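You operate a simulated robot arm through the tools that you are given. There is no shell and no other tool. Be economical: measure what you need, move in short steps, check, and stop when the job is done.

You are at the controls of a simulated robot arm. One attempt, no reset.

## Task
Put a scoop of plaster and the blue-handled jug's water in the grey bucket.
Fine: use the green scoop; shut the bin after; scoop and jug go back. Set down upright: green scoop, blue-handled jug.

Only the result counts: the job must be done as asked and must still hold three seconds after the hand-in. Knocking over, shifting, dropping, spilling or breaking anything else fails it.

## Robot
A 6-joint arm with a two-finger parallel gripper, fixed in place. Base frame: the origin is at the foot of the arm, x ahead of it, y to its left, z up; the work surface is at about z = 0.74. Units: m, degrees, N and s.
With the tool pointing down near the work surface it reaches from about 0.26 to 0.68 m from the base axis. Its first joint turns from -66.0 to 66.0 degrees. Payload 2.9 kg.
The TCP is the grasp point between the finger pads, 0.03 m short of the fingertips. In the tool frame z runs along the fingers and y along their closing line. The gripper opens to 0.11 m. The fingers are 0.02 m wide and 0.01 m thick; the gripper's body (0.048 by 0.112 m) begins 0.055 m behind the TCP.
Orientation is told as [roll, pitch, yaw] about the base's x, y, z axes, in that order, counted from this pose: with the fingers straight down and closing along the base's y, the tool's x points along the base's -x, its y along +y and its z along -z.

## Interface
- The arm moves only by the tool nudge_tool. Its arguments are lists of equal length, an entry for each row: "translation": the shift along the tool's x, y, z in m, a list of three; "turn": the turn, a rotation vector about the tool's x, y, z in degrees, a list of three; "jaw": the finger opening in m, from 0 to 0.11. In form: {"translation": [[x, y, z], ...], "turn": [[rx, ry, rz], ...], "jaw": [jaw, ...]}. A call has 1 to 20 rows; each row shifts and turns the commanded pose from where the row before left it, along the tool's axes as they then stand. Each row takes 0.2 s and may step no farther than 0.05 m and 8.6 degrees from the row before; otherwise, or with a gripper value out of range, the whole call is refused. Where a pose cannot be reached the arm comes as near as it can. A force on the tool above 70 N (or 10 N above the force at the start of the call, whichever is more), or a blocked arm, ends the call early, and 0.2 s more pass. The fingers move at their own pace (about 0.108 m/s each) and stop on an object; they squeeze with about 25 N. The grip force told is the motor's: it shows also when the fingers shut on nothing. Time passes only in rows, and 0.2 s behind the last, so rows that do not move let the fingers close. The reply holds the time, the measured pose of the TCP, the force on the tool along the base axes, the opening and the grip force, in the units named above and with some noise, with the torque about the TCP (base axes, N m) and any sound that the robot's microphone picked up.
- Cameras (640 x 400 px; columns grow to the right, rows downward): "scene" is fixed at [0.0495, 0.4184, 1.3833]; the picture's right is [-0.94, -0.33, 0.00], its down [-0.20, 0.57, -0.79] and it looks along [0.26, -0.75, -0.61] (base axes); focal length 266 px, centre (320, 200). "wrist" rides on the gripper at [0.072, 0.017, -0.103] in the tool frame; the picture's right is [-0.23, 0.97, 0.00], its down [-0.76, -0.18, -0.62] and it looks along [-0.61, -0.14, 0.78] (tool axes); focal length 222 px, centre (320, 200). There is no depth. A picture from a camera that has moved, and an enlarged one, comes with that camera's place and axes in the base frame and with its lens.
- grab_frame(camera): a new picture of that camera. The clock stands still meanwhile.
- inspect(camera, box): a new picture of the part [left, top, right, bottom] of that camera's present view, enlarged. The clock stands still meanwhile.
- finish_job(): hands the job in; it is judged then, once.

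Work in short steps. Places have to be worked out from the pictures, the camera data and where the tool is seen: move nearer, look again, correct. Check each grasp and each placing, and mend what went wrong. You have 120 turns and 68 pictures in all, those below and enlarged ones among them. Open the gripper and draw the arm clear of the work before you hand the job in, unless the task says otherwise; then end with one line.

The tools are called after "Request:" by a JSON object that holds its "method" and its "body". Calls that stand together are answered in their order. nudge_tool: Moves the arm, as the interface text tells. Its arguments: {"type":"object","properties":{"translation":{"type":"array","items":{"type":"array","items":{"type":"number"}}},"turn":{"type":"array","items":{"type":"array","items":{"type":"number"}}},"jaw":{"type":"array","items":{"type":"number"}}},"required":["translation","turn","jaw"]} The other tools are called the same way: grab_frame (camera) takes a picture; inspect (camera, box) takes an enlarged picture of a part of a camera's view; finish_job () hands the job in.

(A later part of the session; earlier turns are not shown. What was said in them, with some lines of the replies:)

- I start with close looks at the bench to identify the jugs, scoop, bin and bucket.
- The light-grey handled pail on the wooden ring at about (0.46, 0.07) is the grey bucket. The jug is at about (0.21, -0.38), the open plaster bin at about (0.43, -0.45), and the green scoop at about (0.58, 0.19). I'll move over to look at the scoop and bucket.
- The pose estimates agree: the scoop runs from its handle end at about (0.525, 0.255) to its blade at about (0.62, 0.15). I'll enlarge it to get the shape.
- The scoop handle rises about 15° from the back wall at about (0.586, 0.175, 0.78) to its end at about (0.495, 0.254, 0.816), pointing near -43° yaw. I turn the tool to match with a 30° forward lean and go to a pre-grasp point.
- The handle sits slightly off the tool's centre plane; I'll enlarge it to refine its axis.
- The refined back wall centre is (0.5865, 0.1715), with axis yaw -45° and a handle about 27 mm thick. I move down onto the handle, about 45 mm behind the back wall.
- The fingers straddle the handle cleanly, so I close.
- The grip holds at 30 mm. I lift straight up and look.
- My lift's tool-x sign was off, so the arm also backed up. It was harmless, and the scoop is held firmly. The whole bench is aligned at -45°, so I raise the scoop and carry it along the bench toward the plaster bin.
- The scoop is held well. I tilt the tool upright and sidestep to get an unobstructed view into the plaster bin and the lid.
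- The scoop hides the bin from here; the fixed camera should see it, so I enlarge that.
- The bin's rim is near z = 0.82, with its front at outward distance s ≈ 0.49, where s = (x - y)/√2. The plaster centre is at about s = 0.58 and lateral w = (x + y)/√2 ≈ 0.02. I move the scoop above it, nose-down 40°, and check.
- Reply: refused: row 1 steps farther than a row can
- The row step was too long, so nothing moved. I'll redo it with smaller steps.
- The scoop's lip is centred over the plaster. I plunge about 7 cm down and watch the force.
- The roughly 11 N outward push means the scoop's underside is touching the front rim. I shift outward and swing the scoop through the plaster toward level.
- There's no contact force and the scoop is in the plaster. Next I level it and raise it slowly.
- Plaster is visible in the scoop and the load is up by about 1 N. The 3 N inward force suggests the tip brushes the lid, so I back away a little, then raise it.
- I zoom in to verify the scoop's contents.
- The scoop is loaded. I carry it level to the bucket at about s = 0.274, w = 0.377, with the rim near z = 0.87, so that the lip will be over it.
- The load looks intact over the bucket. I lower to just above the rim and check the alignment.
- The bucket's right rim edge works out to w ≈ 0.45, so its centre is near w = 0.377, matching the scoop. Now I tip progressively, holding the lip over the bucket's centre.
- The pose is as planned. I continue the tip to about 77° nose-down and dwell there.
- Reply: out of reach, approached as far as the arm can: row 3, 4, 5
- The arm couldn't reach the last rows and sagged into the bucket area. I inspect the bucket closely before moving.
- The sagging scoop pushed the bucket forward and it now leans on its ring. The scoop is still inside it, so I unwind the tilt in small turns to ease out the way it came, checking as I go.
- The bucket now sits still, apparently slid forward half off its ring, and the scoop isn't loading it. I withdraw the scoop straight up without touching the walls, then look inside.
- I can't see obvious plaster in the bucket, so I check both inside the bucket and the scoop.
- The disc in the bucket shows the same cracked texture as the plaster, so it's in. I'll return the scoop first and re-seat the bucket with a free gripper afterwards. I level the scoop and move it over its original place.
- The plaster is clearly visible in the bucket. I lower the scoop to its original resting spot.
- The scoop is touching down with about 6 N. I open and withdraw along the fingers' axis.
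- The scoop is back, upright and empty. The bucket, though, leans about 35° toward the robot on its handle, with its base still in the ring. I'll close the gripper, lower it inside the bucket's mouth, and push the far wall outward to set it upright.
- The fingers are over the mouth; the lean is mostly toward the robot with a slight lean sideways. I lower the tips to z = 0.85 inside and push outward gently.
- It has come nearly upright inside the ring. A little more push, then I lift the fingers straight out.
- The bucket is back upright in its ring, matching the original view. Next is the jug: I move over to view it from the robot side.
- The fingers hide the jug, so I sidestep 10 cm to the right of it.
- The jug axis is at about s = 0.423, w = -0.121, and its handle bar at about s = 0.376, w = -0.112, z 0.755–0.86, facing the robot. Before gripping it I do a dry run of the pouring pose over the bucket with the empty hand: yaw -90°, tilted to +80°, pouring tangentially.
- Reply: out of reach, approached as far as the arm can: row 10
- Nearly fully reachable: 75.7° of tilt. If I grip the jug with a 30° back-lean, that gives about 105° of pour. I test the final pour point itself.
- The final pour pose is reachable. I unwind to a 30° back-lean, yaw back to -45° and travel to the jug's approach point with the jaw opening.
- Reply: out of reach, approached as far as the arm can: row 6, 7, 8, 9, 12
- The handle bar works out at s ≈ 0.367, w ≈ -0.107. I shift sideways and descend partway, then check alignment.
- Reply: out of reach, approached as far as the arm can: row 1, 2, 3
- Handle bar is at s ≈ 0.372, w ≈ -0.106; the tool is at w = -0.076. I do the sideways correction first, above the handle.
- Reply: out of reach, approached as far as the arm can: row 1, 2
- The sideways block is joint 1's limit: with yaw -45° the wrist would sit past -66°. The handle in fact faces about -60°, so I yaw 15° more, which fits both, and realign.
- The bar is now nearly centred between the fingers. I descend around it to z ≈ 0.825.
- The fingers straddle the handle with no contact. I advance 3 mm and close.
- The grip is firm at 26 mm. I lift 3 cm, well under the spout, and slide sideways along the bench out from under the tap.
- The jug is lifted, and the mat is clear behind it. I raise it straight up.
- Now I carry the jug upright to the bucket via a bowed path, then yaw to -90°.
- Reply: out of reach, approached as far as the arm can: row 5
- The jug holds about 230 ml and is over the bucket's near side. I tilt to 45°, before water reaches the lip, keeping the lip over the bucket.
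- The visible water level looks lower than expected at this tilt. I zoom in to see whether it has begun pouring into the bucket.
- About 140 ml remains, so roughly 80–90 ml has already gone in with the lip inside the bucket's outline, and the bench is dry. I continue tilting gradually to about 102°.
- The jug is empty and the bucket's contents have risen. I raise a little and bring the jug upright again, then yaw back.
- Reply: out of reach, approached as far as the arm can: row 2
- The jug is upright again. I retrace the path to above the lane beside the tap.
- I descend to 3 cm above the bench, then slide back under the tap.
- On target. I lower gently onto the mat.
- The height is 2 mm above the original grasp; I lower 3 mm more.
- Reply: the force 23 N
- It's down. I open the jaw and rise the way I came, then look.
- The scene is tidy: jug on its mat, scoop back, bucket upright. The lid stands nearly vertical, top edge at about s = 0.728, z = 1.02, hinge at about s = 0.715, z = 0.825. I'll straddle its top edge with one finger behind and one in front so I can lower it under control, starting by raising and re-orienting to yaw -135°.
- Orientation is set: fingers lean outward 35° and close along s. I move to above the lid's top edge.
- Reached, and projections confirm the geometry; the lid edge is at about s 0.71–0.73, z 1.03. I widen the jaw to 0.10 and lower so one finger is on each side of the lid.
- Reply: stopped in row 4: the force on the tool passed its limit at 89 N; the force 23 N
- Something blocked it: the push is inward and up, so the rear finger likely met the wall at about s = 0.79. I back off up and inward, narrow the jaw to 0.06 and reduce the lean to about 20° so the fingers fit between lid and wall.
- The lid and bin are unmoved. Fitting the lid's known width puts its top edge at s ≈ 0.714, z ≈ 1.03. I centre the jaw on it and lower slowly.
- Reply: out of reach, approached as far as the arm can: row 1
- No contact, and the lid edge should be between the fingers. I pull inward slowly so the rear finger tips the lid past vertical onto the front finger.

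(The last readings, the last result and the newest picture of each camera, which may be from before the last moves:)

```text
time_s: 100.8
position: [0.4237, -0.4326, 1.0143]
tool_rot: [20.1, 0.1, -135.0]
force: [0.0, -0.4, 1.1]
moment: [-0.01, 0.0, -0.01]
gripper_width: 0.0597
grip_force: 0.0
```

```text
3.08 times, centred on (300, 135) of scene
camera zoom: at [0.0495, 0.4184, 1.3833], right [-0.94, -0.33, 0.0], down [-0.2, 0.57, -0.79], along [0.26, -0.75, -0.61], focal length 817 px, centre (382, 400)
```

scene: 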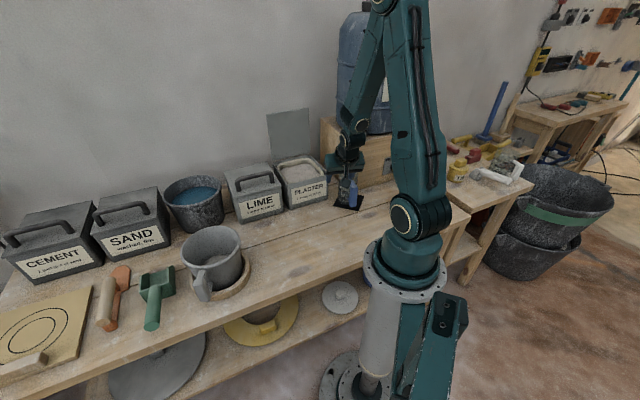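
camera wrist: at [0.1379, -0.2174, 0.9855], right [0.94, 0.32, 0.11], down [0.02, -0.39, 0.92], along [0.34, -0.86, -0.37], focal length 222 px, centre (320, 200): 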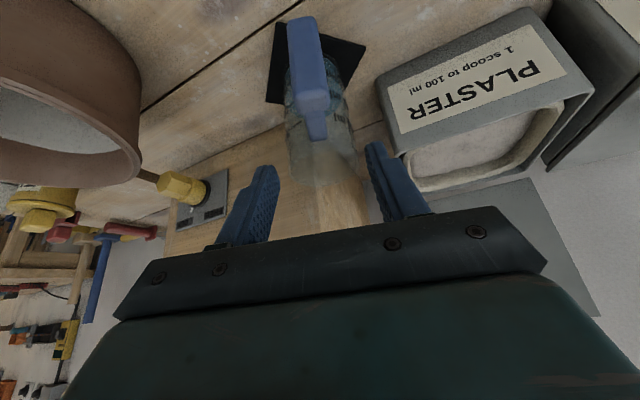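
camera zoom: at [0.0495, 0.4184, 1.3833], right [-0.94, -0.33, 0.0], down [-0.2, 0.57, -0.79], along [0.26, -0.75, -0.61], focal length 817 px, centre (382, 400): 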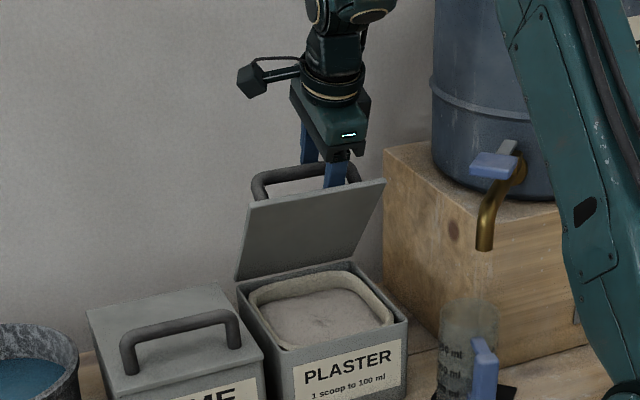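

The lid has come over to about 40°, both fingers now being above it. I close the fingers into a fist to clear the lid's handle and follow the lid down, pushing near its free edge.

Request:
{"method": "nudge_tool", "body": {"translation": [[0, 0, 0], [0, 0, 0], [0, -0.0161, 0.0069], [0, -0.0161, 0.0069], [0, -0.0098, 0.0066], [0, -0.0098, 0.0066], [0, -0.0122, 0.0086], [0, -0.0122, 0.0086], [0, -0.0107, 0.0103], [0, -0.0107, 0.0103], [0, -0.0084, 0.0124], [0, -0.0084, 0.0124], [0, -0.0049, 0.0105], [0, -0.0049, 0.0105]], "turn": [[0, 0, 0], [0, 0, 0], [0, 0, 0], [0, 0, 0], [0, 0, 0], [0, 0, 0], [0, 0, 0], [0, 0, 0], [0, 0, 0], [0, 0, 0], [0, 0, 0], [0, 0, 0], [0, 0, 0], [0, 0, 0]], "jaw": [0, 0, 0, 0, 0, 0, 0, 0, 0, 0, 0, 0, 0, 0]}}

```text
time_s: 102.4
position: [0.3932, -0.4018, 0.9734]
tool_rot: [21.1, -0.1, -135.0]
force: [-10.0, 11.8, 14.7]
moment: [-0.05, -0.13, -0.44]
gripper_width: 0.0152
grip_force: 44.8
stopped in row 7: the force on the tool passed its limit at 75 N (the readings are from after the stop); the commanded pose is now the measured one
```

The jaw stopped at 15 mm: the fingers had straddled the lid's handle bar and gripped it. That's a good hold, but my path fought the hinge. I loosen the jaw to 50 mm and follow the handle's arc down.

Request:
{"method": "nudge_tool", "body": {"translation": [[0, 0, 0], [0, 0, 0], [0, -0.012, 0.0077], [0, -0.012, 0.0077], [0, -0.012, 0.0077], [0, -0.0096, 0.0107], [0, -0.0096, 0.0107], [0, -0.0096, 0.0107]], "turn": [[0, 0, 0], [0, 0, 0], [0, 0, 0], [0, 0, 0], [0, 0, 0], [0, 0, 0], [0, 0, 0], [0, 0, 0]], "jaw": [0.05, 0.05, 0.05, 0.05, 0.05, 0.05, 0.05, 0.05]}}

Request:
{"method": "inspect", "body": {"camera": "scene", "box": [240, 100, 370, 220]}}

```text
time_s: 103.5
position: [0.3936, -0.4029, 0.9707]
tool_rot: [26.1, 0.0, -135.0]
force: [8.1, -9.5, 8.3]
moment: [-1.27, -1.53, -0.09]
gripper_width: 0.0425
grip_force: 0.0
stopped in row 5: the force on the tool passed its limit at 75 N (the readings are from after the stop); the commanded pose is now the measured one
```

```text
3.33 times, centred on (305, 160) of scene
camera zoom: at [0.0496, 0.4183, 1.3834], right [-0.94, -0.33, 0.0], down [-0.2, 0.57, -0.79], along [0.26, -0.75, -0.61], focal length 885 px, centre (370, 333)
```

zoom: 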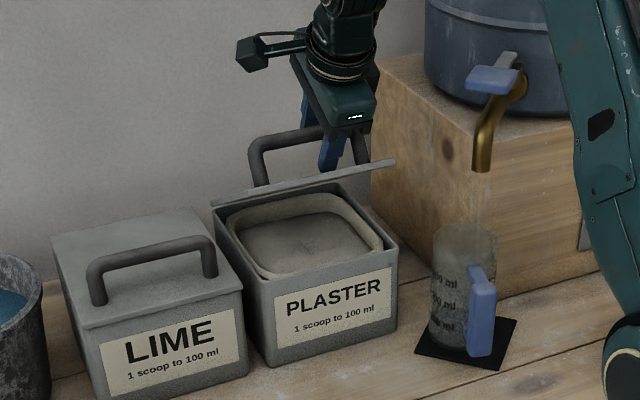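

The lid is at about 55°, and my fingertips are jammed between handle and lid surface. I open the jaw a bit and draw straight up out of the handle, letting the lid go down.

Request:
{"method": "nudge_tool", "body": {"translation": [[0, 0, 0], [0, 0.006, -0.0126], [0, 0.0088, -0.018], [0, 0.0088, -0.018], [0, 0.0088, -0.018], [0, 0.0132, -0.027], [0, 0, 0]], "turn": [[0, 0, 0], [0, 0, 0], [0, 0, 0], [0, 0, 0], [0, 0, 0], [0, 0, 0], [0, 0, 0]], "jaw": [0.07, 0.07, 0.07, 0.07, 0.07, 0.07, 0.07]}}

```text
time_s: 105.1
position: [0.3915, -0.4012, 1.0707]
tool_rot: [25.4, 0.0, -134.9]
force: [0.8, -0.4, 0.3]
moment: [-0.03, 0.03, -0.03]
gripper_width: 0.07
grip_force: 0.1
```

Free of the handle. I close to a fist and follow the lid's free-edge path down, so it's pushed shut if it hasn't already fallen.

Request:
{"method": "nudge_tool", "body": {"translation": [[0, -0.023, 0.0234], [0, -0.023, 0.0234], [0, 0, 0], [0, -0.0107, 0.0198], [0, -0.0107, 0.0198], [0, -0.0133, 0.0097], [0, -0.0133, 0.0097]], "turn": [[0, 0, 0], [0, 0, 0], [0, 0, 0], [0, 0, 0], [0, 0, 0], [0, 0, 0], [0, 0, 0]], "jaw": [0, 0, 0, 0, 0, 0, 0]}}

```text
time_s: 105.8
position: [0.3758, -0.3859, 1.0129]
tool_rot: [25.2, 0.0, -134.9]
force: [0.0, -0.4, -0.2]
moment: [-0.04, -0.01, 0.01]
gripper_width: 0.0
grip_force: 24.4
stopped in row 3: the force on the tool passed its limit at 77 N (the readings are from after the stop); the commanded pose is now the measured one
```

That stop was just the fingers clapping shut; the force now reads zero. I continue down.

Request:
{"method": "nudge_tool", "body": {"translation": [[0, -0.0107, 0.0198], [0, -0.0107, 0.0198], [0, -0.0133, 0.0097], [0, -0.0133, 0.0097]], "turn": [[0, 0, 0], [0, 0, 0], [0, 0, 0], [0, 0, 0]], "jaw": [0, 0, 0, 0]}}

```text
time_s: 106.8
position: [0.3622, -0.3707, 0.938]
tool_rot: [25.2, 0.0, -135.0]
force: [-1.0, -0.1, 0.2]
moment: [-0.03, 0.0, -0.03]
gripper_width: 0.0
grip_force: 25.1
```

No resistance yet. I continue down along the arc toward the closed lid height.

Request:
{"method": "nudge_tool", "body": {"translation": [[0, -0.0113, 0.0109], [0, -0.0113, 0.0109], [0, -0.0081, 0.0109], [0, -0.0081, 0.0109]], "turn": [[0, 0, 0], [0, 0, 0], [0, 0, 0], [0, 0, 0]], "jaw": [0, 0, 0, 0]}}

```text
time_s: 107.5
position: [0.3622, -0.369, 0.9234]
tool_rot: [27.4, 0.1, -135.1]
force: [-1.4, 0.2, 14.0]
moment: [0.22, 0.05, 0.02]
gripper_width: 0.0001
grip_force: 25.6
stopped in row 3: the force on the tool passed its limit at 89 N (the readings are from after the stop); the commanded pose is now the measured one
```

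A stiff stop at about z = 0.89 fits the closed lid's handle bar. I retreat up and inward, open the gripper, and use the last picture to verify.

Request:
{"method": "nudge_tool", "body": {"translation": [[0, 0.0182, -0.0356], [0, 0.0182, -0.0356], [0, 0.0182, -0.0356], [0, 0.0182, -0.0356], [0, -0.0356, -0.0182], [0, -0.0356, -0.0182], [0, -0.0356, -0.0182], [0, -0.0356, -0.0182], [0, 0, 0], [0, 0, 0]], "turn": [[0, 0, 0], [0, 0, 0], [0, 0, 0], [0, 0, 0], [0, 0, 0], [0, 0, 0], [0, 0, 0], [0, 0, 0], [0, 0, 0], [0, 0, 0]], "jaw": [0, 0, 0, 0, 0, 0, 0, 0.05, 0.08, 0.08]}}

Request:
{"method": "grab_frame", "body": {"camera": "scene"}}

```text
time_s: 109.7
position: [0.2486, -0.2548, 1.0823]
tool_rot: [27.2, 0.0, -134.9]
force: [-0.1, 0.9, 0.1]
moment: [-0.02, 0.0, 0.0]
gripper_width: 0.0801
grip_force: 0.1
```

```text
0 pictures are left
```

scene: 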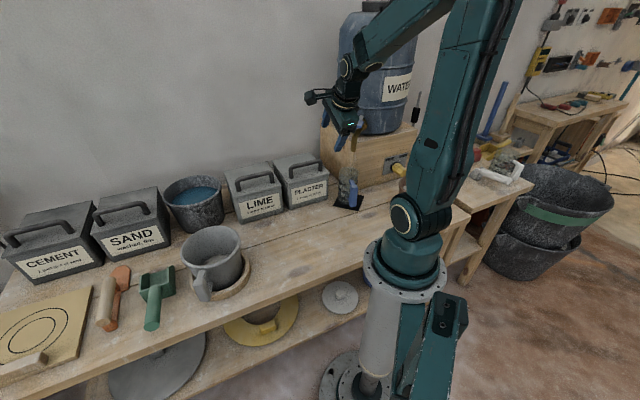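

The plaster lid is shut, the jug stands on its mat, the scoop is back, the bucket is upright, and the open gripper is clear. I hand the job in.

Request:
{"method": "finish_job", "body": {}}

```text
The job is handed in.
```

The job is handed in: a scoop of plaster and the jug's water are in the grey bucket, the plaster bin is shut, and the green scoop and blue-handled jug are upright in their places; along the way my scoop tipped the bucket onto its handle, and I set it upright in its ring again before pouring the water.
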